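You operate a simulated robot arm through the tools that you are given. There is no shell and no other tool.

The job below is to be done with a simulated robot arm. You get a single attempt, and the scene is never put back.

TASK
Plug in both leads, set TACK and 100 A, then switch on.
Fine: each plug in the welder's socket of its colour; the red switch.

It is judged by the outcome, as a careful person would: the job done as asked, and still so three seconds after it is handed in. It fails if anything else is knocked over, pushed out of place, dropped, spilled or broken.

THE ROBOT
A 6-joint arm with a three-finger gripper, fixed in place. Base frame: the origin is at the foot of the arm, x ahead of it, y to its left, z up. Lengths are in cm, angles in rad, forces in N, time in s.
Its first joint turns from -2.897 to 2.897 rad. Payload 4.89 kg.
Tool frame: the origin (TCP) lies between the finger pads and is the grasp point; the fingertips stand 3 cm ahead of it; z points along the fingers, y is the line along which they close. The gripper opens to 16.4 cm. The gripper's body begins 12.5 cm behind the TCP.
Orientation is that of the tool frame in the base frame, as [roll, pitch, yaw] about the fixed x, y, z axes, in that order (R = Rz(yaw) Ry(pitch) Rx(roll)). With the fingers straight down and closing along the base's y, the tool's x points along the base's -x, its y along +y and its z along -z.

THE INTERFACE
- The arm moves only by the tool drive_tool. Its argument "deltas" is a list of rows, each an object of numbers (a shift or turn left out is 0, a gripper value left out holds the last): "tx", "ty", "tz": the shift along the tool's x, y, z in units of 50 mm (1.0 is 50 mm); "rx", "ry", "rz": the turn, a rotation vector about the tool's x, y, z in units of 6 degrees (1.0 is 6 degrees); "gripper": the closure, from 0 (fully open) to 1 (shut). In form: [{"tx": .., "ty": .., "tz": .., "rx": .., "ry": .., "rz": .., "gripper": ..}, ...]. A call has 1 to 20 rows; each row shifts and turns the commanded pose from where the row before left it, along the tool's axes as they then stand. A call with a number of a shift or a turn outside -1 to 1 is refused whole. Rows are played at 5 a second. More than 5 cm and 0.15 rad between two rows, or a gripper value outside its range, and nothing of the call is played. Where a pose cannot be reached the arm comes as near as it can. A force on the tool above 90 N (or 10 N above the force at the start of the call, whichever is more), or a blocked arm, ends the call early, and 0.2 s more pass. The fingers move at their own pace (about 10.8 cm/s each) and stop on an object; they squeeze with about 26 N. The grip force told is the motor's: it shows also when the fingers shut on nothing. Time passes only in rows, and 0.2 s behind the last, so rows that do not move let the fingers close. It gives the time, the measured TCP pose, the force on the tool (base axes), the opening and the grip force at its end, in the units of the frame above (readings bear some noise), with the torque about the TCP (base axes, N m) and any sound that the robot's microphone picked up.
- Cameras (640 x 400 px; columns grow to the right, rows downward): "scene" is fixed at [21.87, -65.06, 127.53]; the picture's right is [-0.71, -0.71, 0.00], its down [-0.37, 0.36, -0.86] and it looks along [0.61, -0.60, -0.52] (base axes); focal length 214 px, centre (320, 200). "wrist" rides on the gripper at [7.6, -0.2, -15.2] in the tool frame; the picture's right is [0.02, 1.00, 0.00], its down [-0.88, 0.02, -0.47] and it looks along [-0.47, 0.01, 0.88] (tool axes); focal length 247 px, centre (320, 200).
- grab_frame(camera): a new picture of that camera. No time passes.
- raise_lower(by): slides the trunk up (or, below 0, down) by that many cm; the arm rides with it, the base frame stays. It gives what a move gives, with no picture.
- measure_at(camera, pixels): for up to 12 pixels [column, row] of the newest picture of that camera ("zoom" is the newest enlarged one), the place [x, y, z] in the base frame of the surface seen there, good to about 0.2 cm. No time passes.
- close_up(camera, box): a new picture of the part [left, top, right, bottom] of that camera's present view, enlarged. No time passes.
- hand_in(): hands the job in; it is judged then, once.

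Leave the gripper open and the arm clear of the work at the hand-in unless told otherwise.

The tools are called after "Emit:" as name(argument=value, ...) on one line, values as JSON. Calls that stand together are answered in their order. drive_tool: Moves the arm, as the interface text tells. Its arguments: {"type":"object","properties":{"deltas":{"type":"array","items":{"type":"object","properties":{"tx":{"type":"number"},"ty":{"type":"number"},"tz":{"type":"number"},"rx":{"type":"number"},"ry":{"type":"number"},"rz":{"type":"number"},"gripper":{"type":"number"}}}}},"required":["deltas"]} The other tools are called the same way: raise_lower (by) slides the trunk up or down; grab_frame (camera) takes a picture; measure_at (camera, pixels) gives the place of the surface under pixels of a picture; close_up (camera, box) takes an enlarged picture of a part of a camera's view; hand_in () hands the job in.

At the start:

```text
t: 0.0
position: [16.14, -58.52, 115.92]
tcp_rot: [3.142, 0.001, 3.141]
ft_force: [-0.5, 0.8, 0.5]
moment: [0.0, -0.03, 0.0]
opening: 16.41
gripper_force: 0.2
trunk travel left (down, up): [-17.5, 21.5]
```

scene: 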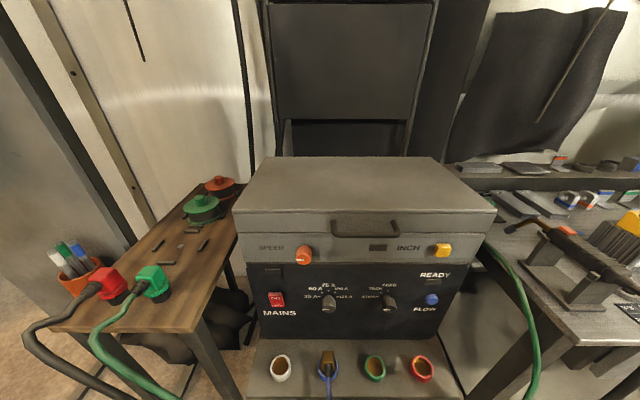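
wrist: 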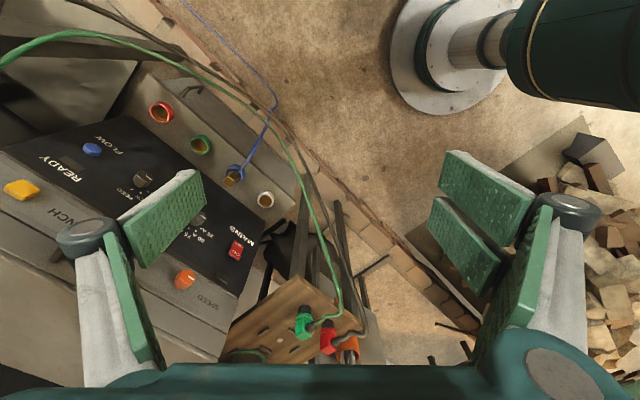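

I see a welder with its control panel in the middle, a red plug and a green plug on the wooden table at left, and four sockets (white, blue, green, red) at the welder's foot. I'll look closer at the panel, the sockets and the plugs first.

Emit:
close_up(camera="scene", box=[240, 230, 480, 400])

Emit:
close_up(camera="scene", box=[20, 170, 260, 400])

Emit:
close_up(camera="scene", box=[290, 255, 470, 325])

```text
2.35 times, centred on (360, 315) of scene
```

zoom: 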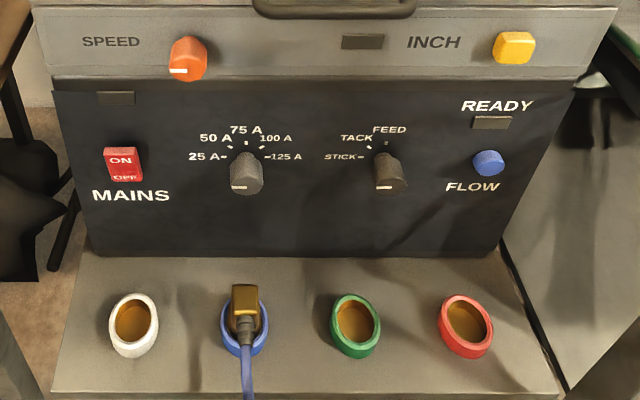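

```text
1.74 times, centred on (140, 285) of scene
```

zoom: 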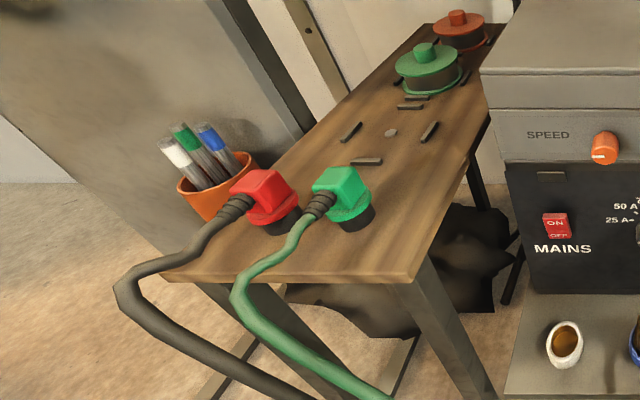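

```text
3.56 times, centred on (380, 290) of scene
```

zoom: 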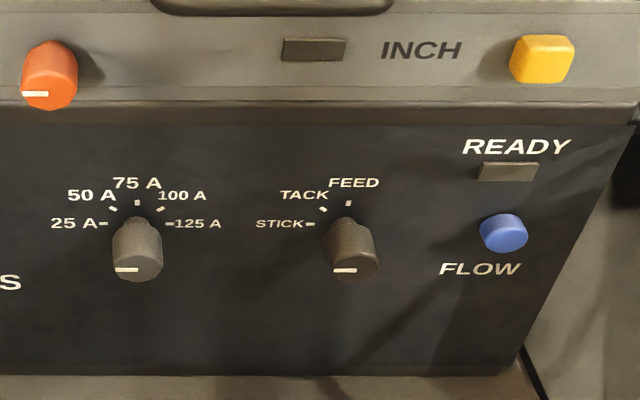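

The amperage knob seems to be at 25 A and the mode knob at STICK (marks to the left). The mains rocker is red. I'll measure points on the panel and knobs (zoom image), the sockets, and the plugs.

Emit:
measure_at(camera="zoom", pixels=[[125, 270], [138, 265], [138, 240], [103, 223], [137, 203], [170, 223], [355, 268], [345, 240], [310, 224], [322, 209], [348, 203], [250, 300]])

Emit:
grab_frame(camera="scene")

Emit:
measure_at(camera="scene", pixels=[[276, 295], [276, 306], [276, 300], [281, 368], [373, 369], [420, 370], [106, 283], [150, 280], [108, 275], [150, 270], [117, 300], [160, 296]])

```text
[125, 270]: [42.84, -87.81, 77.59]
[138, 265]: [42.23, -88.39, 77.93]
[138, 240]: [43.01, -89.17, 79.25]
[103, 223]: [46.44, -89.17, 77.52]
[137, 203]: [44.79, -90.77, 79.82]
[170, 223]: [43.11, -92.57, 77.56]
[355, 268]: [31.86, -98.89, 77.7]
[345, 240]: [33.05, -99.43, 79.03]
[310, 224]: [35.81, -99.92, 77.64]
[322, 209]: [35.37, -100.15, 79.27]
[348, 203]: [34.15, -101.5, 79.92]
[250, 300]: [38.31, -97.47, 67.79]
```

```text
taken
```

scene: 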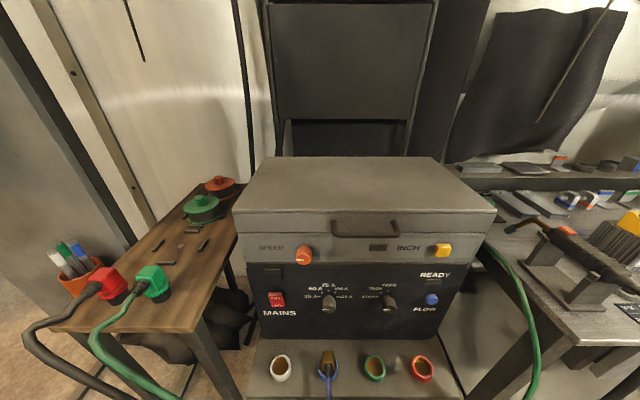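

```text
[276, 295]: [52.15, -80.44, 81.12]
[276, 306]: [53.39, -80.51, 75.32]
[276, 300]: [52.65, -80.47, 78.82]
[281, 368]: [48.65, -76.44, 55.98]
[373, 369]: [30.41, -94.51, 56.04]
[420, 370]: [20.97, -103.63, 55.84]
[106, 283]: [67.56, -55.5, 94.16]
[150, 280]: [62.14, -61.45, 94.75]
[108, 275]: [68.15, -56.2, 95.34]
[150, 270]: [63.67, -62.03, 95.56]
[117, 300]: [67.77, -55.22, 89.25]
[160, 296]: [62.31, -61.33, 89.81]
```

The panel is vertical, facing (-0.71, 0.71). Next I zoom on the sockets, the plugs and the surroundings for exact geometry.

Emit:
close_up(camera="scene", box=[250, 335, 450, 400])

Emit:
measure_at(camera="zoom", pixels=[[400, 75], [400, 110], [380, 130], [372, 110], [427, 115], [400, 145], [545, 80], [548, 110], [522, 110], [575, 115], [550, 145], [480, 60]])

Emit:
close_up(camera="scene", box=[80, 250, 190, 320])

Emit:
measure_at(camera="zoom", pixels=[[150, 100], [205, 115], [200, 150], [230, 150], [130, 170], [190, 240], [220, 190], [180, 300], [130, 140], [210, 215], [190, 285], [240, 240]])

```text
3.20 times, centred on (350, 368) of scene
```

zoom: 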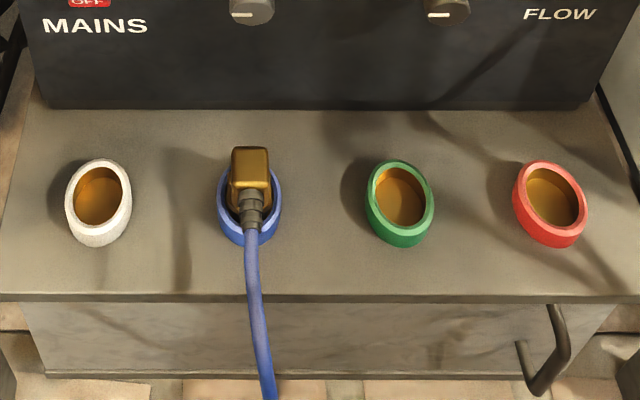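

```text
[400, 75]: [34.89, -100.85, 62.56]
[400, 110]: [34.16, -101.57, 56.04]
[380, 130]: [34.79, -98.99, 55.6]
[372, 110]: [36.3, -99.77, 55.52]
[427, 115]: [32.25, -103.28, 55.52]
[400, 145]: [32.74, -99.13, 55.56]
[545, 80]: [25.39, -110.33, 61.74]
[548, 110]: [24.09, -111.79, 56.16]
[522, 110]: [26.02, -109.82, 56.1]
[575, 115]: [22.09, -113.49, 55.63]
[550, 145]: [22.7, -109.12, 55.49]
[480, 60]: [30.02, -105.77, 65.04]
```

```text
5.71 times, centred on (135, 285) of scene
```

zoom: 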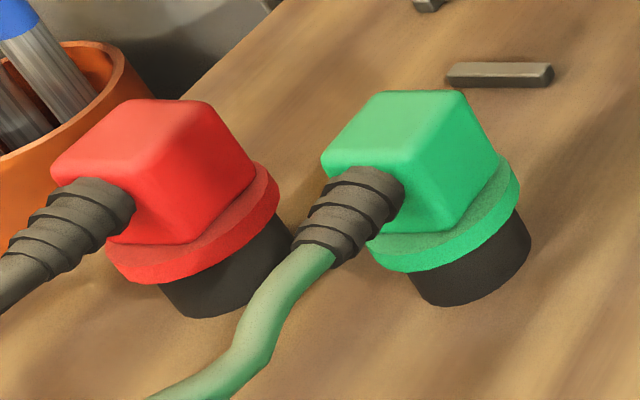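

```text
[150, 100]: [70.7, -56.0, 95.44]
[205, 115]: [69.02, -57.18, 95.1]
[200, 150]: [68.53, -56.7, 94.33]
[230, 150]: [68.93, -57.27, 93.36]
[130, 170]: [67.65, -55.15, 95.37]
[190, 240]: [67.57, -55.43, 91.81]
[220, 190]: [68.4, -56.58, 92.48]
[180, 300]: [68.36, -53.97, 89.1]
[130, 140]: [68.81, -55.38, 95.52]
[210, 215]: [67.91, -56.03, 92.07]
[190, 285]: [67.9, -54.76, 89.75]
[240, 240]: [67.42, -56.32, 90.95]
```

Now I measure the sockets' rims and the shelf around them, plus the green plug's points.

Emit:
close_up(camera="scene", box=[350, 340, 450, 400])

Emit:
measure_at(camera="zoom", pixels=[[163, 108], [163, 270], [98, 185], [230, 195], [163, 90], [163, 295], [455, 108], [455, 270], [395, 185], [520, 200], [300, 100], [300, 300]])

```text
6.40 times, centred on (400, 370) of scene
```

zoom: 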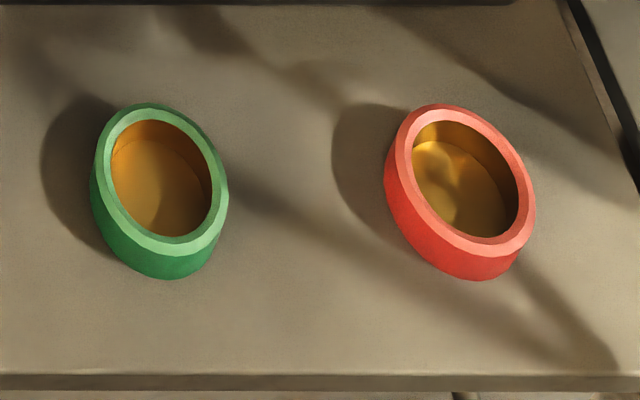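

```text
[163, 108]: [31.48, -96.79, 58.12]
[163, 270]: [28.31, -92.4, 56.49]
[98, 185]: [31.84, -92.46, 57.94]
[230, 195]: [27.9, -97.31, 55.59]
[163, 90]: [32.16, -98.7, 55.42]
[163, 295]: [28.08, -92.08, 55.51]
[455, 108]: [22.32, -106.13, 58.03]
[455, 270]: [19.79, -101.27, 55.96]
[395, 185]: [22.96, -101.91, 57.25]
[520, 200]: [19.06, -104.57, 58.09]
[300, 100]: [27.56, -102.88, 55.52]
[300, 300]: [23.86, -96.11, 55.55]
```

The shelf is level at z≈55.5 and the rims are at z≈58. I measure more rim points to get the ring centres and diameters.

Emit:
measure_at(camera="zoom", pixels=[[145, 112], [103, 165], [115, 210], [170, 244], [219, 200], [195, 140], [433, 112], [396, 155], [415, 210], [480, 245], [527, 200], [495, 140]])

Emit:
measure_at(camera="zoom", pixels=[[160, 190], [140, 160], [180, 150], [200, 180], [160, 215], [450, 190], [430, 160], [480, 150], [500, 190], [470, 215], [205, 190], [115, 160]])

```text
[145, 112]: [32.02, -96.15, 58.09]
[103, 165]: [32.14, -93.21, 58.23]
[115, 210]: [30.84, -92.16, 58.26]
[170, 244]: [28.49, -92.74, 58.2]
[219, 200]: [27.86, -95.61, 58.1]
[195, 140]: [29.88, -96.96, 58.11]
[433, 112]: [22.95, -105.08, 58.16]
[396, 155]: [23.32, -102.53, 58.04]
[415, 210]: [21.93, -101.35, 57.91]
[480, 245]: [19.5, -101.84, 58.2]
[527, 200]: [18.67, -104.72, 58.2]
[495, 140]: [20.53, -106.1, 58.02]
```

```text
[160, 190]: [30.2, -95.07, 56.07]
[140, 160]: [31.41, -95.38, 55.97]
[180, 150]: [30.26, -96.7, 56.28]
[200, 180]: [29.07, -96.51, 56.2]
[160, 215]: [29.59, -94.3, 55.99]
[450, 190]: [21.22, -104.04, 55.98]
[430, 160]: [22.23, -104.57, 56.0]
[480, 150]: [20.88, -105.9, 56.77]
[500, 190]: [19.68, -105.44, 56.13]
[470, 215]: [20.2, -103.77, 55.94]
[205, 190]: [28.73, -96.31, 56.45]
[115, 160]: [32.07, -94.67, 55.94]
```

Green ring centre ≈ (30.2, -94.5), red ring centre ≈ (21.15, -103.6), both rims z≈58.1, inner floor z≈56. Now I measure the blue plug as an example of a seated plug, and look closer at the green plug and cables.

Emit:
close_up(camera="scene", box=[300, 340, 360, 400])

Emit:
measure_at(camera="zoom", pixels=[[265, 90], [300, 90], [335, 90], [300, 120], [300, 160], [300, 240], [300, 330], [255, 200], [345, 200], [265, 130], [335, 130], [300, 70]])

Emit:
close_up(camera="scene", box=[110, 250, 190, 320])

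Emit:
measure_at(camera="zoom", pixels=[[200, 115], [300, 85], [340, 130], [260, 110], [250, 200], [330, 210], [240, 240], [310, 240], [290, 290], [360, 230], [170, 180], [130, 240]])

```text
6.67 times, centred on (330, 370) of scene
```

zoom: 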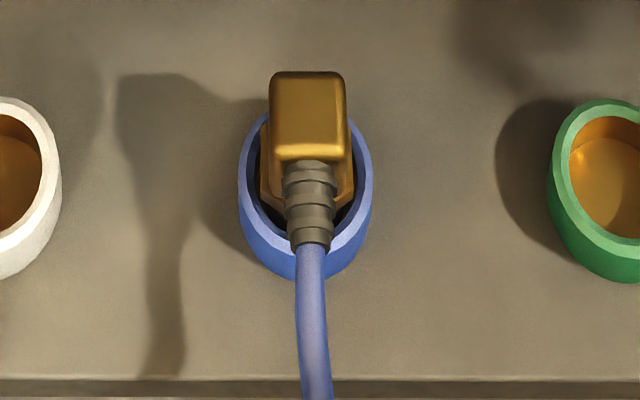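

```text
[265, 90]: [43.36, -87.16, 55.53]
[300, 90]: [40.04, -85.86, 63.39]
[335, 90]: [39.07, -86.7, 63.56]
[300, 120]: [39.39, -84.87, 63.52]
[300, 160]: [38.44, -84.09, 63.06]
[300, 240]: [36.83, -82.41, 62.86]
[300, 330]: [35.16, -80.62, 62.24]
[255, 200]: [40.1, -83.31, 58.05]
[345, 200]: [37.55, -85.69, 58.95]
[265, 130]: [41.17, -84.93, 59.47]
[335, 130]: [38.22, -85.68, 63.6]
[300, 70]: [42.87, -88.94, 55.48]
```

```text
5.71 times, centred on (150, 285) of scene
```

zoom: 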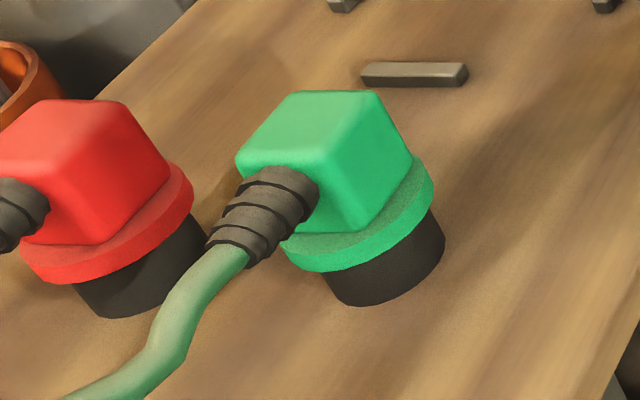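

```text
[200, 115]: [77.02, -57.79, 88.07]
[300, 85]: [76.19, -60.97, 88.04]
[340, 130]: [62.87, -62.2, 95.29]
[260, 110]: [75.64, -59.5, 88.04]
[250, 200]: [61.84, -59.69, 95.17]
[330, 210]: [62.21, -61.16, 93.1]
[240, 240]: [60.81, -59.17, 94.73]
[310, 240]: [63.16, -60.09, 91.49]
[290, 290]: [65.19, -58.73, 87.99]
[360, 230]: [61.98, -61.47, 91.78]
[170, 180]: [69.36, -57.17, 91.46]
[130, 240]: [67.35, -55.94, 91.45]
```

Table top z≈88.0; plugs stand upright, tops at z≈95.4. I measure the top-face corners and edges of the green and red plug to get their orientation.

Emit:
measure_at(camera="zoom", pixels=[[246, 155], [303, 96], [374, 97], [318, 162], [310, 130], [350, 170], [375, 195], [400, 150], [365, 225], [335, 175], [300, 215], [420, 190]])

Emit:
close_up(camera="scene", box=[70, 250, 150, 320])

Emit:
measure_at(camera="zoom", pixels=[[118, 165], [180, 104], [260, 106], [195, 175], [190, 140], [225, 200], [270, 200], [285, 160], [235, 235], [130, 205], [80, 240], [50, 265]])

Emit:
close_up(camera="wrist", box=[210, 180, 410, 370])

```text
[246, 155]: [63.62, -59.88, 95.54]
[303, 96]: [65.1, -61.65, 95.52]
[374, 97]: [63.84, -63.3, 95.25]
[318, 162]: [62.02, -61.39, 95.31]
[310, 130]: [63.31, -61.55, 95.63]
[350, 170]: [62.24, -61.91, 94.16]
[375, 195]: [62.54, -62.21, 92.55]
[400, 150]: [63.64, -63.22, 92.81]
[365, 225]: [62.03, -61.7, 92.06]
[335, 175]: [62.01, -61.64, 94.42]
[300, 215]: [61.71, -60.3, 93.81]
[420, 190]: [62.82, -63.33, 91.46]
```

```text
5.71 times, centred on (110, 285) of scene
```

zoom: 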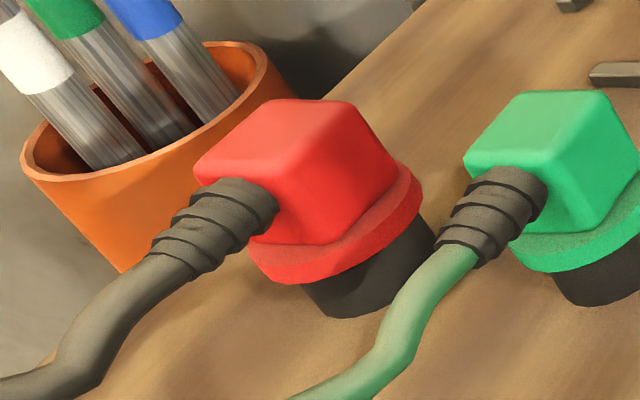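

```text
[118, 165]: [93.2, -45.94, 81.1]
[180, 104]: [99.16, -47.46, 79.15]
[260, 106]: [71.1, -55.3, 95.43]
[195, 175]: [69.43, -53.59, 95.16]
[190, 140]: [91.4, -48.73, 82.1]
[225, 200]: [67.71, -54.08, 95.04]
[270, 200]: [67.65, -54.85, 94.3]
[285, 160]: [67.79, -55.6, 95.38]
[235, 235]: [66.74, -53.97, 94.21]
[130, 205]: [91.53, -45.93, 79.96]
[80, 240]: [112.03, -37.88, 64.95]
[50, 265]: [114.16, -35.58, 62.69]
```

```text
2.11 times, centred on (310, 275) of wrist
```

zoom: 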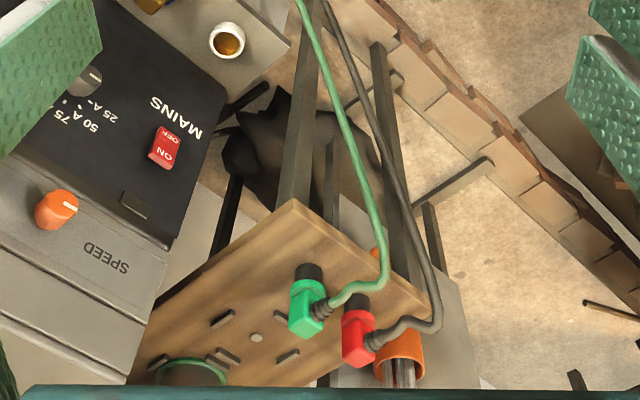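

Both plugs' boxes are aligned with the panel, cables leaving toward +n like the blue one, so a pure translation should work. I check where the cables run, and the pen cup next to the red plug.

Emit:
grab_frame(camera="wrist")

Emit:
measure_at(camera="wrist", pixels=[[100, 36], [200, 72], [270, 135], [310, 210], [338, 280], [341, 310], [356, 300], [350, 270], [310, 180], [180, 60], [60, 34], [20, 55]])

Emit:
close_up(camera="wrist", box=[270, 270, 390, 370])

Emit:
measure_at(camera="zoom", pixels=[[175, 120], [175, 165], [150, 200], [190, 200], [195, 250], [350, 180], [350, 230], [355, 290], [430, 290], [480, 300], [340, 270], [370, 330]])

```text
taken
```

wrist: 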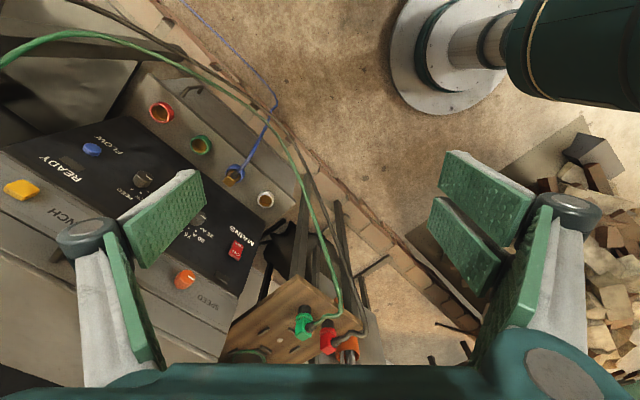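

```text
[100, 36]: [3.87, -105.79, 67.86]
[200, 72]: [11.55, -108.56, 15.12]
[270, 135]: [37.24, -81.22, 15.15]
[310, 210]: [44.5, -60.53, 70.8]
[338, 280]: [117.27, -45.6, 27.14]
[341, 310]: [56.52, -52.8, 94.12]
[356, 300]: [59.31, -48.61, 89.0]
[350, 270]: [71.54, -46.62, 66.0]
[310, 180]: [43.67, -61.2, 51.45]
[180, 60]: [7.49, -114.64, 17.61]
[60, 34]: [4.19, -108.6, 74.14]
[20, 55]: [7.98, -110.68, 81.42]
```

```text
4.00 times, centred on (330, 320) of wrist
```

zoom: 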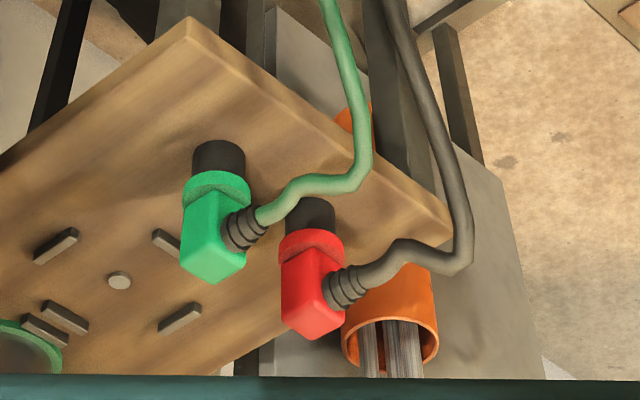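

```text
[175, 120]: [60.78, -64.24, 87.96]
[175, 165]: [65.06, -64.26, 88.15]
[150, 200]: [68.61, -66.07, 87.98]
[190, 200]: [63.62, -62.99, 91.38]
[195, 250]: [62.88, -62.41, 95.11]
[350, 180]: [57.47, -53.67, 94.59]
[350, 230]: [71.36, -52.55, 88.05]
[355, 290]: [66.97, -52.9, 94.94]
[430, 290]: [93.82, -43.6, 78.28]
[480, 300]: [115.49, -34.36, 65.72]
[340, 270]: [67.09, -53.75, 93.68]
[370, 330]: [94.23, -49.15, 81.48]
```

Cables: the green lead hangs off the table front and comes up again right of the welder near (4, -106, 68), so I'll stay clear of that. The pen cup is well away from the red plug (~24 cm). Next: turn the tool so its fingers close along the panel's direction (rz +45°), then tilt it 40° toward the panel, to test posture and reach.

Emit:
drive_tool(deltas=[{"rz": 0.9375}, {"rz": 0.9375}, {"rz": 0.9375}, {"rz": 0.9375}, {"rz": 0.9375}, {"rz": 0.9375}, {"rz": 0.9375}, {"rz": 0.9375}, {"ry": -0.9}, {"ry": -0.9}, {"ry": -0.9}, {"ry": -0.9}, {"ry": -0.9}, {"ry": -0.9}, {"ry": -0.9}, {"ry": -0.367}])

Emit:
grab_frame(camera="wrist")

Emit:
grab_frame(camera="scene")

```text
t: 3.6
position: [16.18, -62.03, 116.27]
tcp_rot: [-3.139, 0.701, 2.358]
ft_force: [0.4, -0.8, 0.1]
moment: [0.02, 0.02, 0.02]
opening: 16.42
gripper_force: 0.1
trunk travel left (down, up): [-17.5, 21.5]
stopped in row 16: the arm was blocked; the commanded pose is now the measured one
```

```text
taken
```

wrist: 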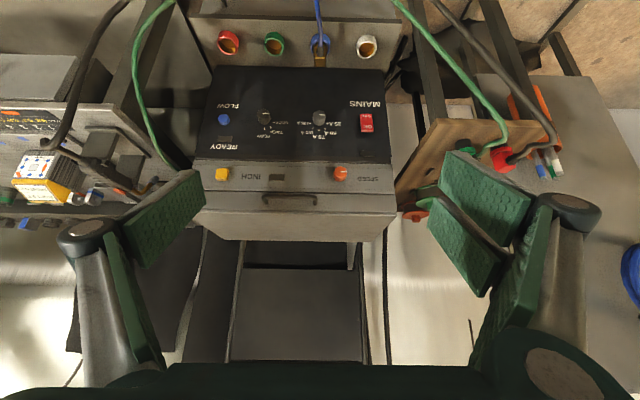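

```text
taken
```

scene: 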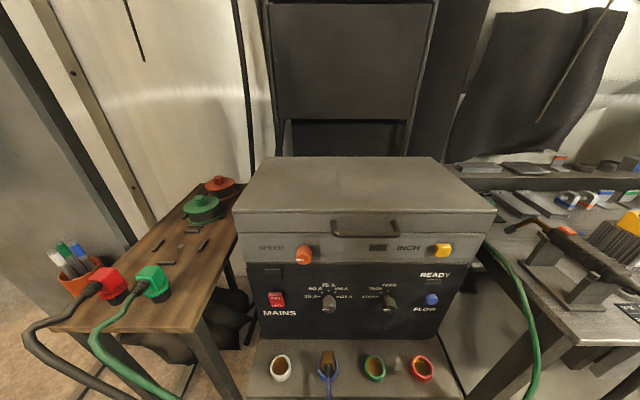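

The arm was stopped only because the elbow is folded near its inner limit (TCP drifted 3.5 cm out). Tilt is 40°, yaw correct. Now I test the reach toward the red socket, staying 5 cm out from it and at z≈75.

Emit:
drive_tool(deltas=[{"tx": 0.076, "ty": -0.37, "tz": 0.707}, {"tx": 0.076, "ty": -0.37, "tz": 0.707}, {"tx": 0.076, "ty": -0.37, "tz": 0.707}, {"tx": 0.076, "ty": -0.37, "tz": 0.707}, {"tx": 0.076, "ty": -0.37, "tz": 0.707}, {"tx": 0.076, "ty": -0.37, "tz": 0.707}, {"tx": 0.076, "ty": -0.37, "tz": 0.707}, {"tx": 0.076, "ty": -0.37, "tz": 0.707}, {"tx": 0.076, "ty": -0.37, "tz": 0.707}, {"tx": 0.076, "ty": -0.37, "tz": 0.707}])

Emit:
grab_frame(camera="scene")

```text
t: 5.8
position: [17.16, -88.78, 86.84]
tcp_rot: [-3.138, 0.701, 2.358]
ft_force: [-0.3, 1.3, 0.3]
moment: [-0.04, 0.09, -0.07]
opening: 16.43
gripper_force: 0.0
trunk travel left (down, up): [-17.5, 21.5]
```

```text
taken
```

scene: 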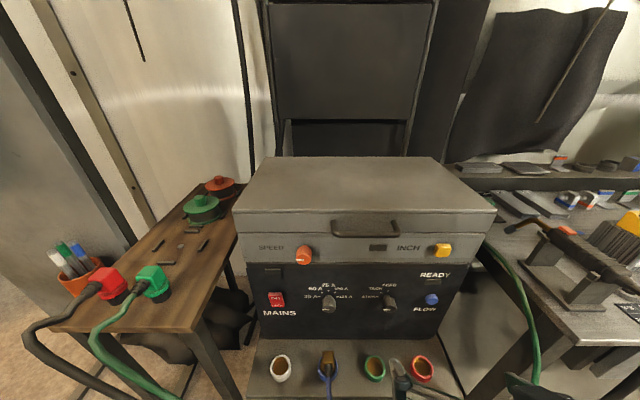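

Pose tracking is good. I partially close the fingers (≈6.5 cm opening) to keep them off the right-hand cables and continue to just above the red socket.

Emit:
drive_tool(deltas=[{"gripper": 0.6}, {"gripper": 0.6}, {"tx": 0.044, "ty": -0.306, "tz": 0.74}, {"tx": 0.044, "ty": -0.306, "tz": 0.74}, {"tx": 0.044, "ty": -0.306, "tz": 0.74}, {"tx": 0.044, "ty": -0.306, "tz": 0.74}, {"tx": 0.044, "ty": -0.306, "tz": 0.74}])

Emit:
grab_frame(camera="scene")

Emit:
grab_frame(camera="wrist")

```text
t: 7.4
position: [19.53, -102.2, 71.89]
tcp_rot: [-3.14, 0.7, 2.357]
ft_force: [-0.3, 1.1, 1.3]
moment: [-0.05, 0.04, -0.1]
opening: 6.56
gripper_force: 0.0
trunk travel left (down, up): [-17.5, 21.5]
```

```text
taken
```

scene: 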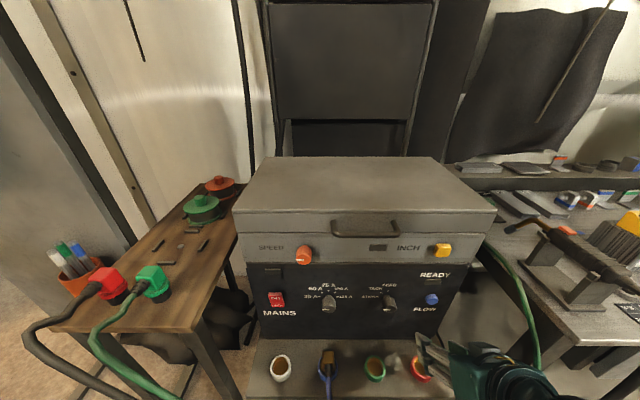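

```text
taken
```

wrist: 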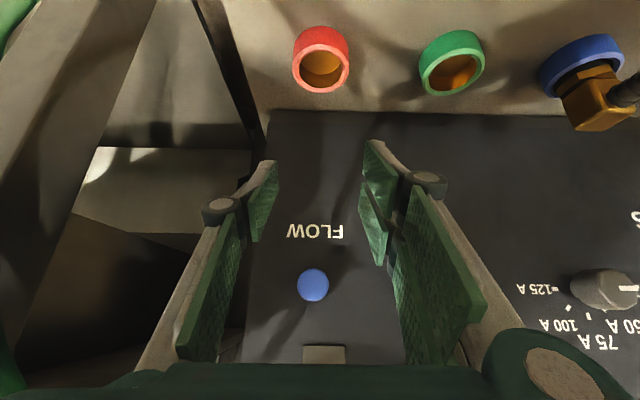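

It reaches there without trouble. I test the actual seated height (TCP z≈64 over the red socket), fingers still clear of the rim (58.1).

Emit:
drive_tool(deltas=[{"tx": 0.233, "ty": 0.01, "tz": 0.49}, {"tx": 0.233, "ty": 0.01, "tz": 0.49}, {"tx": 0.233, "ty": 0.01, "tz": 0.49}, {}])

Emit:
grab_frame(camera="scene")

Emit:
grab_frame(camera="wrist")

```text
t: 8.4
position: [21.17, -103.43, 64.03]
tcp_rot: [3.14, 0.699, 2.357]
ft_force: [-0.2, -0.6, -0.4]
moment: [0.0, -0.01, 0.01]
opening: 6.55
gripper_force: 0.0
trunk travel left (down, up): [-17.5, 21.5]
```

```text
taken
```

scene: 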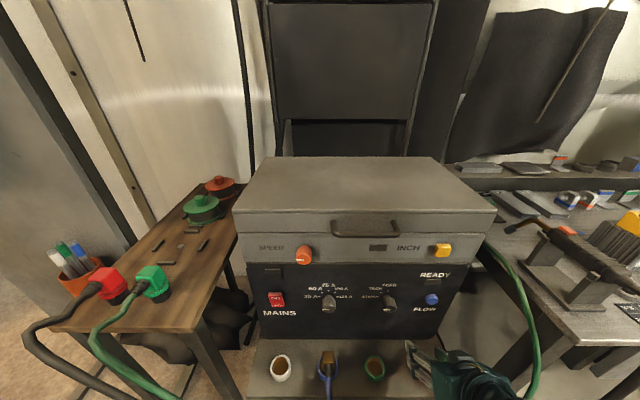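

```text
taken
```

wrist: 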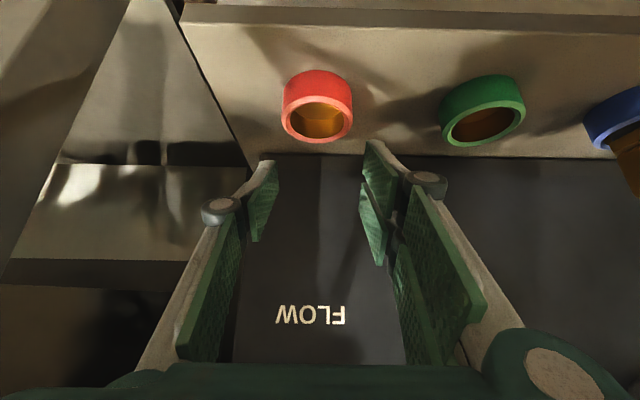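

Reach is confirmed at the socket. While here I refine socket centres with the wrist view: rim points of red and green rings.

Emit:
close_up(camera="wrist", box=[260, 50, 540, 170])

Emit:
measure_at(camera="zoom", pixels=[[56, 150], [207, 150], [130, 186], [130, 112], [70, 170], [190, 172], [418, 140], [598, 130], [510, 172], [500, 90], [445, 165], [570, 160]])

```text
2.29 times, centred on (400, 110) of wrist
```

zoom: 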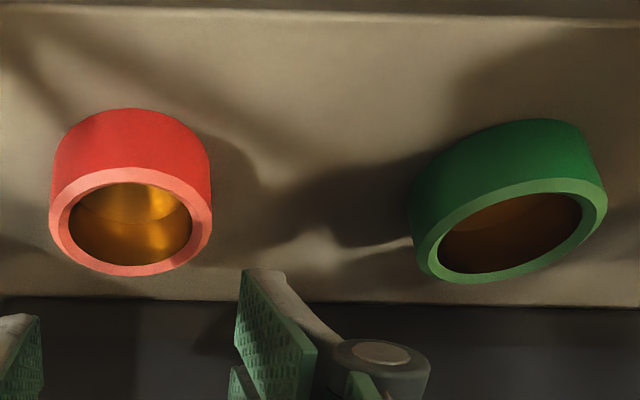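

```text
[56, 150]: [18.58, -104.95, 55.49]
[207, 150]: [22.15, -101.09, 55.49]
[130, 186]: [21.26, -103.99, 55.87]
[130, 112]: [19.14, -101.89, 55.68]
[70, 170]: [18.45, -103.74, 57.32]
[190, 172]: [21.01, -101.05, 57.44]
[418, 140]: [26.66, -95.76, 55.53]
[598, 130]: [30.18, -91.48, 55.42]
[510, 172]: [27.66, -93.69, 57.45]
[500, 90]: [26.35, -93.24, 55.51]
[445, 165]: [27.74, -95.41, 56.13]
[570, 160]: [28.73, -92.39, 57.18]
```

I pick points on the visible rim faces of both rings in this zoomed view.

Emit:
measure_at(camera="zoom", pixels=[[57, 218], [203, 212], [130, 269], [130, 175], [85, 186], [178, 254], [424, 250], [601, 200], [490, 277], [530, 186], [455, 208], [570, 247]])

```text
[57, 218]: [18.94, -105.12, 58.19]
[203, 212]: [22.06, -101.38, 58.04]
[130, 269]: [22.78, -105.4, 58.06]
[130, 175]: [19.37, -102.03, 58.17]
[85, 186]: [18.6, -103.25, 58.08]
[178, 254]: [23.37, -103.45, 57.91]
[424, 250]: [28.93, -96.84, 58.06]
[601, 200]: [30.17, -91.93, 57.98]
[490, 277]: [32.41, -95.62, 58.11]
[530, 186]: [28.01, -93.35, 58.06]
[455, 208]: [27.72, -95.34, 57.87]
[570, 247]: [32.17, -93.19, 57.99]
```

Refined centres: green socket (30.12, -94.47), red (20.95, -103.64). Green lead goes first (its cable lies nearest the welder, so it won't cross the red plug). I back off up and out, then travel to above the table in front of the green plug.

Emit:
drive_tool(deltas=[{"tx": -0.147, "tz": -0.793}, {"tx": -0.147, "tz": -0.793}, {"tx": -0.147, "tz": -0.793}, {"tx": -0.147, "tz": -0.793}, {"tx": -0.147, "tz": -0.793}, {"tx": -0.147, "tz": -0.793}])

Emit:
drive_tool(deltas=[{"ty": 0.746, "tx": -0.163, "tz": -0.271}, {"ty": 0.746, "tx": -0.163, "tz": -0.271}, {"ty": 0.746, "tx": -0.163, "tz": -0.271}, {"ty": 0.746, "tx": -0.163, "tz": -0.271}, {"ty": 0.746, "tx": -0.163, "tz": -0.271}, {"ty": 0.746, "tx": -0.163, "tz": -0.271}, {"ty": 0.746, "tx": -0.163, "tz": -0.271}, {"ty": 0.746, "tx": -0.163, "tz": -0.271}, {"ty": 0.746, "tx": -0.163, "tz": -0.271}, {"ty": 0.746, "tx": -0.163, "tz": -0.271}, {"ty": 0.746, "tx": -0.163, "tz": -0.271}, {"ty": 0.746, "tx": -0.163, "tz": -0.271}, {"ty": 0.746, "tx": -0.163, "tz": -0.271}, {"ty": 0.746, "tx": -0.163, "tz": -0.271}, {"ty": 0.746, "tx": -0.163, "tz": -0.271}, {"ty": 0.746, "tx": -0.163, "tz": -0.271}])

Emit:
grab_frame(camera="wrist")

Emit:
grab_frame(camera="scene")

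```text
t: 9.8
position: [12.55, -95.07, 85.1]
tcp_rot: [3.141, 0.698, 2.358]
ft_force: [0.5, -2.0, -1.1]
moment: [0.07, -0.02, 0.08]
opening: 6.55
gripper_force: 0.0
trunk travel left (down, up): [-17.5, 21.5]
```

```text
t: 13.2
position: [52.14, -49.86, 110.04]
tcp_rot: [3.141, 0.7, 2.356]
ft_force: [0.1, -0.7, -0.7]
moment: [0.15, -0.05, 0.09]
opening: 6.55
gripper_force: 0.0
trunk travel left (down, up): [-17.5, 21.5]
```

```text
taken
```

wrist: 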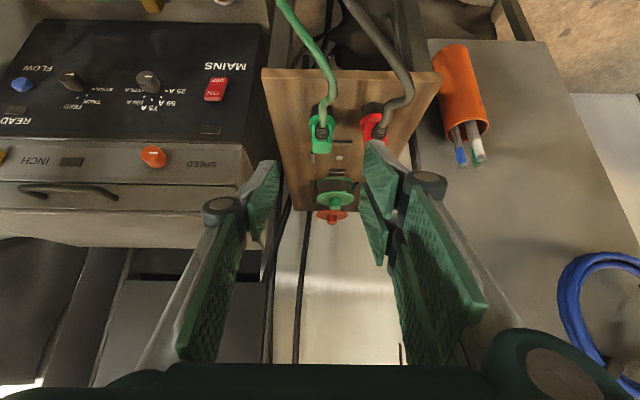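

```text
taken
```

scene: 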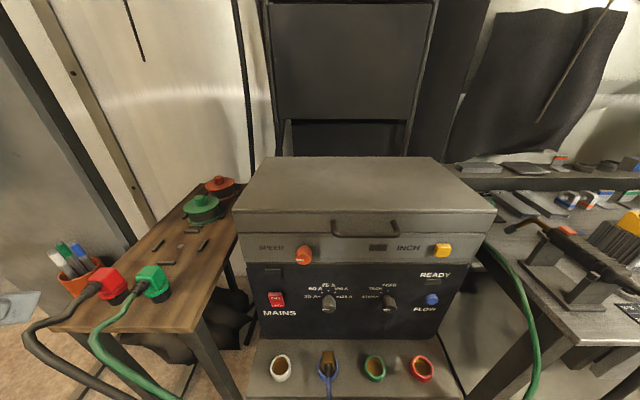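

I'm above and in front of the table; the green plug is at (320,135) in the wrist view. I zoom in to measure both plugs from this side.

Emit:
close_up(camera="wrist", box=[280, 80, 420, 170])

Emit:
measure_at(camera="zoom", pixels=[[150, 300], [185, 300], [220, 300], [185, 325], [150, 325], [222, 325], [185, 275], [150, 250], [222, 250], [390, 270], [420, 280], [470, 260]])

```text
4.44 times, centred on (350, 125) of wrist
```

zoom: 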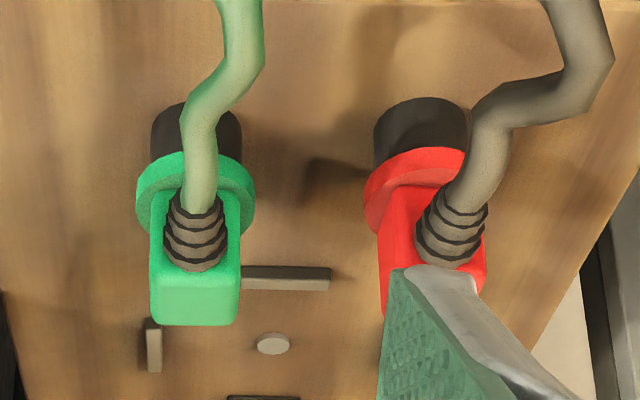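

```text
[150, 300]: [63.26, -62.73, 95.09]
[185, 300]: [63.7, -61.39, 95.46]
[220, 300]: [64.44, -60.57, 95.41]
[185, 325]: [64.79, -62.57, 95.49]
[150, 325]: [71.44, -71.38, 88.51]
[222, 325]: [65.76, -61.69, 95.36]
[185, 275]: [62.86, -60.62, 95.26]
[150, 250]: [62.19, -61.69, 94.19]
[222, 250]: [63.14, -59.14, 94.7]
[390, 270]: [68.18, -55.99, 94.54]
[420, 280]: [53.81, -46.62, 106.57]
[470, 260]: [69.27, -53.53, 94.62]
```

Green box centre ≈ u −1.75, n −88.55 i.e. (63.85, −61.38), top z 95.4, ~3 cm wide. I move to a pre-grasp point 12 cm back along the tool axis.

Emit:
drive_tool(deltas=[{"tx": -0.188, "ty": 0.01, "tz": 0.677}, {"tx": -0.188, "ty": 0.01, "tz": 0.677}, {"tx": -0.188, "ty": 0.01, "tz": 0.677}, {}])

Emit:
grab_frame(camera="wrist")

Emit:
grab_frame(camera="scene")

```text
t: 14.2
position: [58.29, -55.96, 104.02]
tcp_rot: [-3.141, 0.7, 2.358]
ft_force: [0.9, -1.9, -1.2]
moment: [0.04, 0.04, -0.04]
opening: 6.56
gripper_force: 0.0
trunk travel left (down, up): [-17.5, 21.5]
```

```text
taken
```

wrist: 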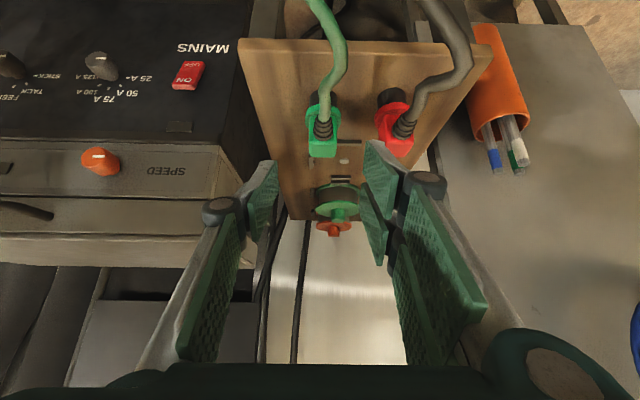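

```text
taken
```

scene: 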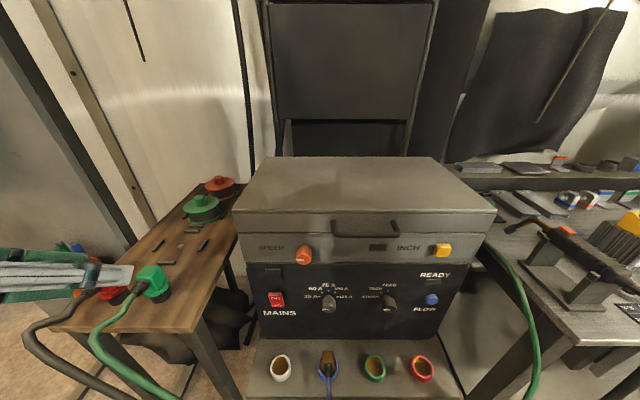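

Aligned (u −1.65). I advance 8.5 cm along the tool axis and check before the last bit.

Emit:
drive_tool(deltas=[{"ty": 0.02, "tz": 0.6}, {"tz": 0.6}, {"tz": 0.5}, {}])

Emit:
grab_frame(camera="wrist")

Emit:
close_up(camera="scene", box=[60, 230, 200, 320])

```text
t: 15.2
position: [62.34, -59.68, 97.58]
tcp_rot: [3.141, 0.698, 2.356]
ft_force: [0.8, -1.3, 0.5]
moment: [0.01, 0.02, 0.03]
opening: 6.53
gripper_force: 0.0
trunk travel left (down, up): [-17.5, 21.5]
```

```text
taken
```

wrist: 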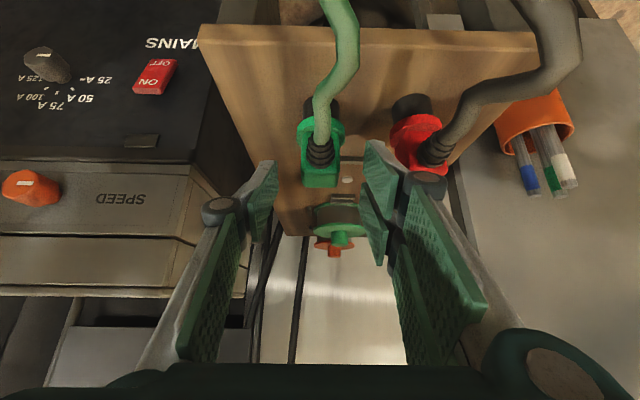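

```text
4.44 times, centred on (130, 275) of scene
```

zoom: 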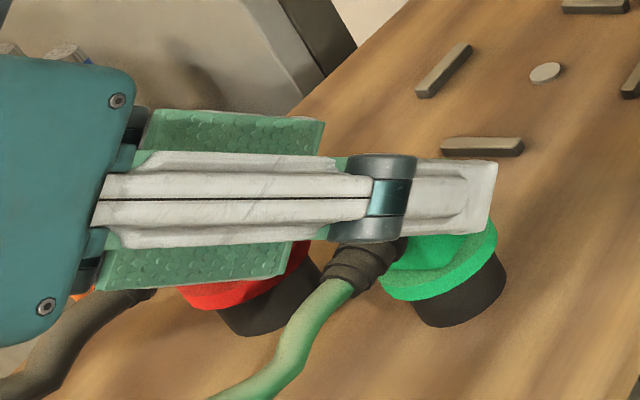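

The green plug sits centred between the fingertips. I advance the last 3.5 cm so the pads straddle the box, just above its flange.

Emit:
drive_tool(deltas=[{"ty": -0.013, "tz": 0.35}, {"ty": -0.013, "tz": 0.346}, {}])

Emit:
grab_frame(camera="wrist")

Emit:
close_up(camera="scene", box=[60, 230, 200, 320])

```text
t: 16.0
position: [63.76, -61.52, 95.04]
tcp_rot: [-3.141, 0.699, 2.358]
ft_force: [0.1, 0.2, 0.2]
moment: [0.02, 0.01, -0.01]
opening: 6.55
gripper_force: 0.0
trunk travel left (down, up): [-17.5, 21.5]
```

```text
taken
```

wrist: 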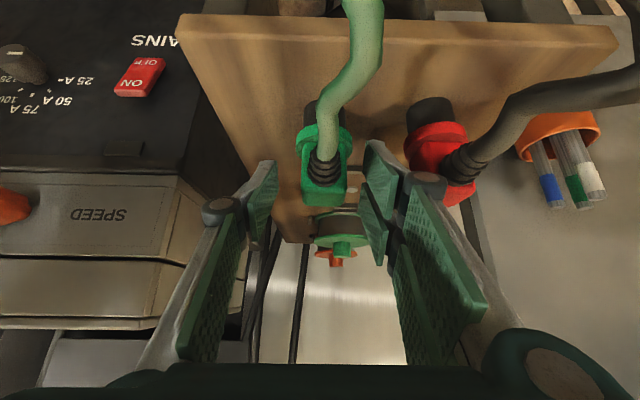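

```text
4.44 times, centred on (130, 275) of scene
```

zoom: 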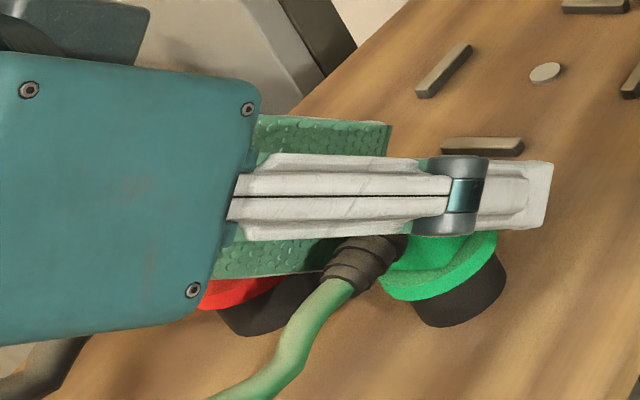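

The pads straddle the green box. I close the gripper.

Emit:
drive_tool(deltas=[{"gripper": 0.75}, {"gripper": 1.0}, {"gripper": 1.0}, {"gripper": 1.0}])

Emit:
grab_frame(camera="wrist")

Emit:
close_up(camera="scene", box=[60, 230, 200, 320])

```text
t: 17.0
position: [63.73, -61.47, 95.03]
tcp_rot: [3.141, 0.701, 2.358]
ft_force: [1.5, 1.9, 4.2]
moment: [0.11, -0.07, -0.01]
opening: 3.42
gripper_force: 26.3
trunk travel left (down, up): [-17.5, 21.5]
```

```text
taken
```

wrist: 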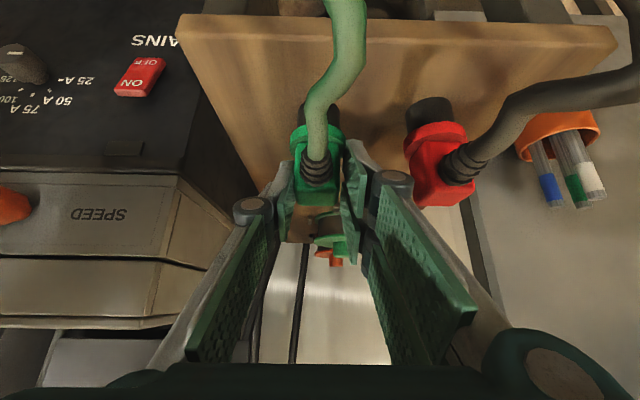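

```text
4.44 times, centred on (130, 275) of scene
```

zoom: 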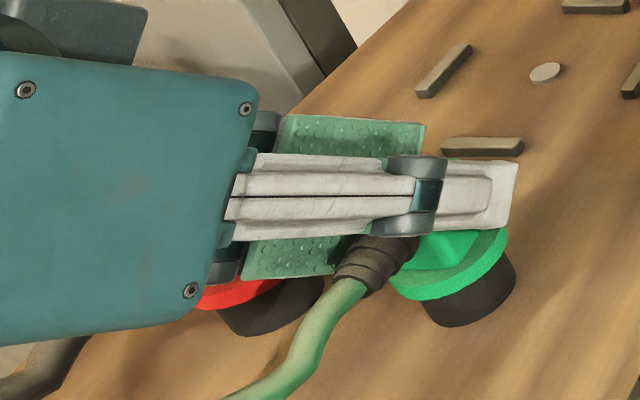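

Gripped (3.42 cm wide, 26 N). I lift straight up 6 cm slowly.

Emit:
drive_tool(deltas=[{"tx": -0.129, "tz": -0.153}, {"tx": -0.129, "tz": -0.153}, {"tx": -0.129, "tz": -0.153}, {"tx": -0.129, "tz": -0.153}, {"tx": -0.129, "tz": -0.153}, {"tx": -0.129, "tz": -0.153}, {}])

Emit:
grab_frame(camera="wrist")

Emit:
grab_frame(camera="scene")

```text
t: 18.6
position: [63.84, -61.5, 101.01]
tcp_rot: [3.141, 0.7, 2.359]
ft_force: [0.0, -0.9, -1.1]
moment: [0.0, -0.01, 0.01]
opening: 3.42
gripper_force: 26.3
trunk travel left (down, up): [-17.5, 21.5]
```

```text
taken
```

wrist: 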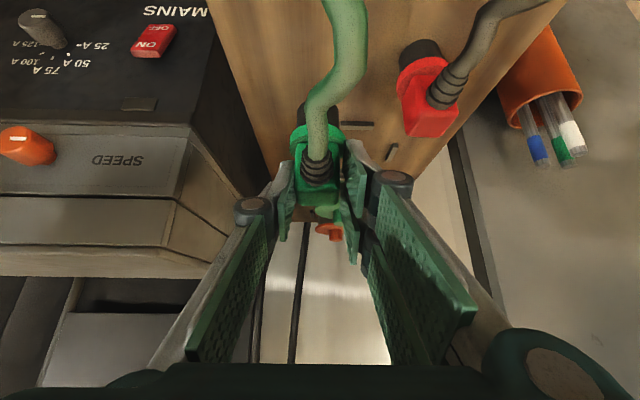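

```text
taken
```

scene: 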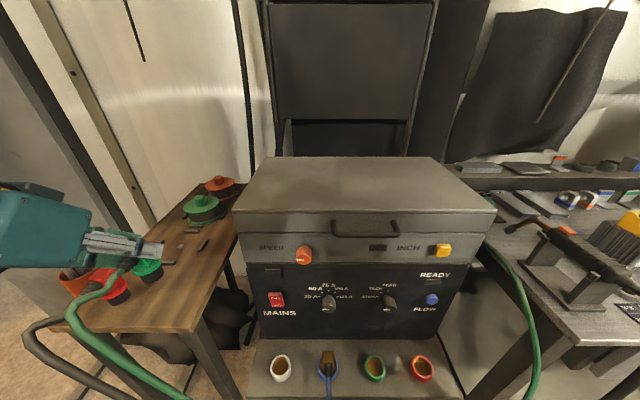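

Lifted cleanly, cable follows. Next: out from the table (n −76.6), then sideways along the welder's front to the green socket's column while descending to z≈85.

Emit:
drive_tool(deltas=[{"tx": 0.33, "tz": -0.54}, {"tx": 0.33, "tz": -0.54}, {"tx": 0.33, "tz": -0.54}, {"tx": 0.33, "tz": -0.54}])

Emit:
drive_tool(deltas=[{"ty": -0.589, "tx": 0.161, "tz": 0.191}, {"ty": -0.589, "tx": 0.161, "tz": 0.191}, {"ty": -0.589, "tx": 0.161, "tz": 0.191}, {"ty": -0.589, "tx": 0.161, "tz": 0.191}, {"ty": -0.589, "tx": 0.161, "tz": 0.191}, {"ty": -0.589, "tx": 0.161, "tz": 0.191}, {"ty": -0.589, "tx": 0.161, "tz": 0.191}, {"ty": -0.589, "tx": 0.161, "tz": 0.191}])

Emit:
grab_frame(camera="wrist")

Emit:
grab_frame(camera="scene")

```text
t: 19.6
position: [55.23, -53.14, 104.83]
tcp_rot: [3.142, 0.697, 2.357]
ft_force: [1.3, -1.8, -2.6]
moment: [0.04, 0.05, -0.03]
opening: 3.4
gripper_force: 26.2
trunk travel left (down, up): [-17.5, 21.5]
```

```text
t: 21.4
position: [38.63, -69.73, 95.06]
tcp_rot: [-3.141, 0.699, 2.358]
ft_force: [0.2, 1.2, -0.6]
moment: [-0.1, 0.05, -0.09]
opening: 3.36
gripper_force: 25.7
trunk travel left (down, up): [-17.5, 21.5]
```

```text
taken
```

wrist: 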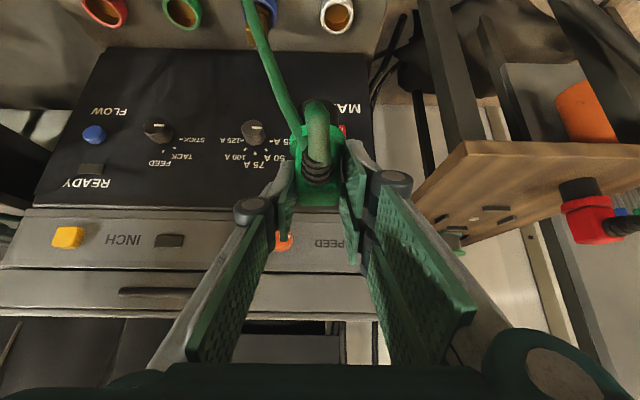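

```text
taken
```

scene: 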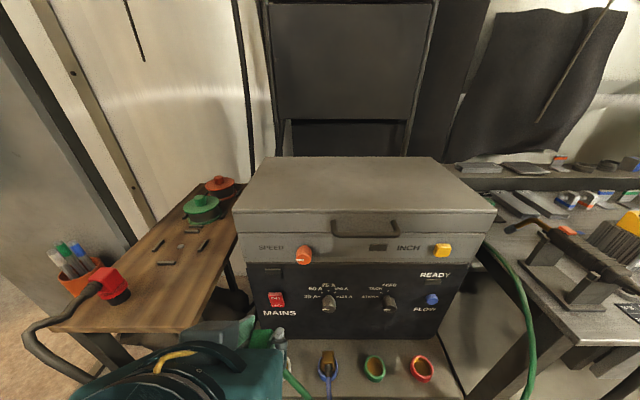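

The green plug is held well and the red one is undisturbed. I continue to the green socket's column.

Emit:
drive_tool(deltas=[{"ty": -0.589, "tx": 0.161, "tz": 0.191}, {"ty": -0.589, "tx": 0.161, "tz": 0.191}, {"ty": -0.589, "tx": 0.161, "tz": 0.191}, {"ty": -0.589, "tx": 0.161, "tz": 0.191}, {"ty": -0.589, "tx": 0.161, "tz": 0.191}, {"ty": -0.589, "tx": 0.161, "tz": 0.191}, {"ty": -0.589, "tx": 0.161, "tz": 0.191}, {"ty": -0.589, "tx": 0.161, "tz": 0.191}])

Emit:
grab_frame(camera="wrist")

Emit:
grab_frame(camera="scene")

```text
t: 23.2
position: [21.9, -86.22, 85.03]
tcp_rot: [-3.139, 0.701, 2.358]
ft_force: [0.6, 1.5, -1.2]
moment: [-0.08, 0.12, -0.12]
opening: 3.35
gripper_force: 26.1
trunk travel left (down, up): [-17.5, 21.5]
```

```text
taken
```

wrist: 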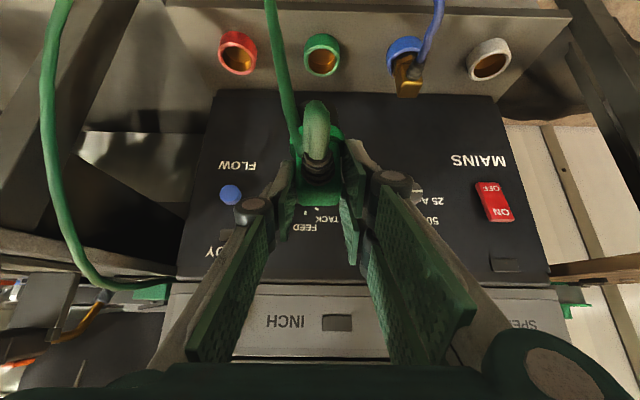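

```text
taken
```

scene: 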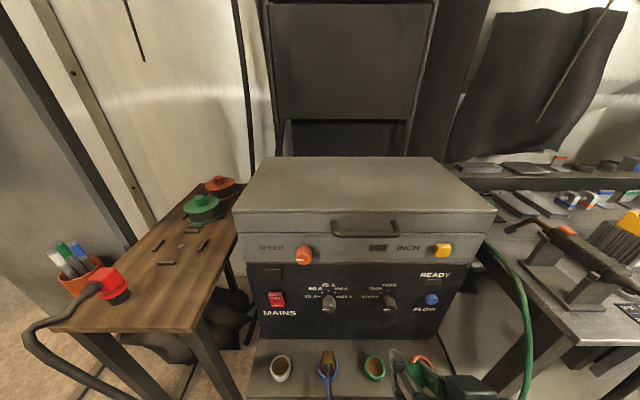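

I check how the plug sits in the grip by zooming both views.

Emit:
close_up(camera="wrist", box=[250, 90, 390, 220])

Emit:
close_up(camera="scene", box=[360, 330, 460, 400])

```text
3.08 times, centred on (320, 155) of wrist
```

zoom: 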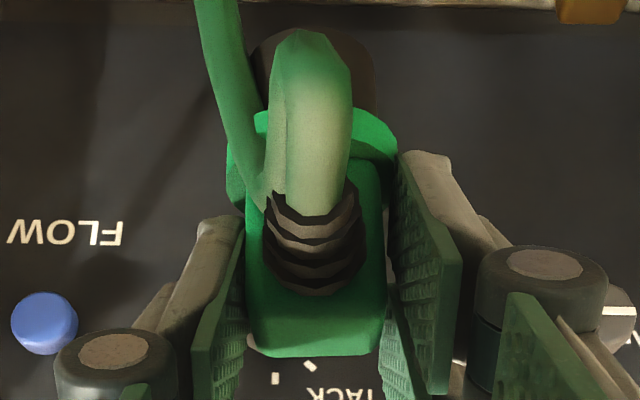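

```text
5.71 times, centred on (410, 365) of scene
```

zoom: 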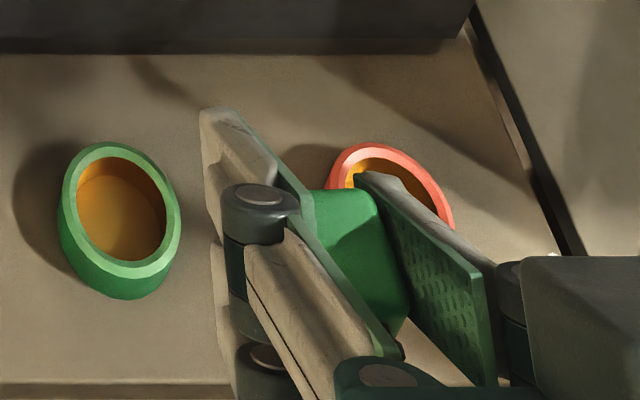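

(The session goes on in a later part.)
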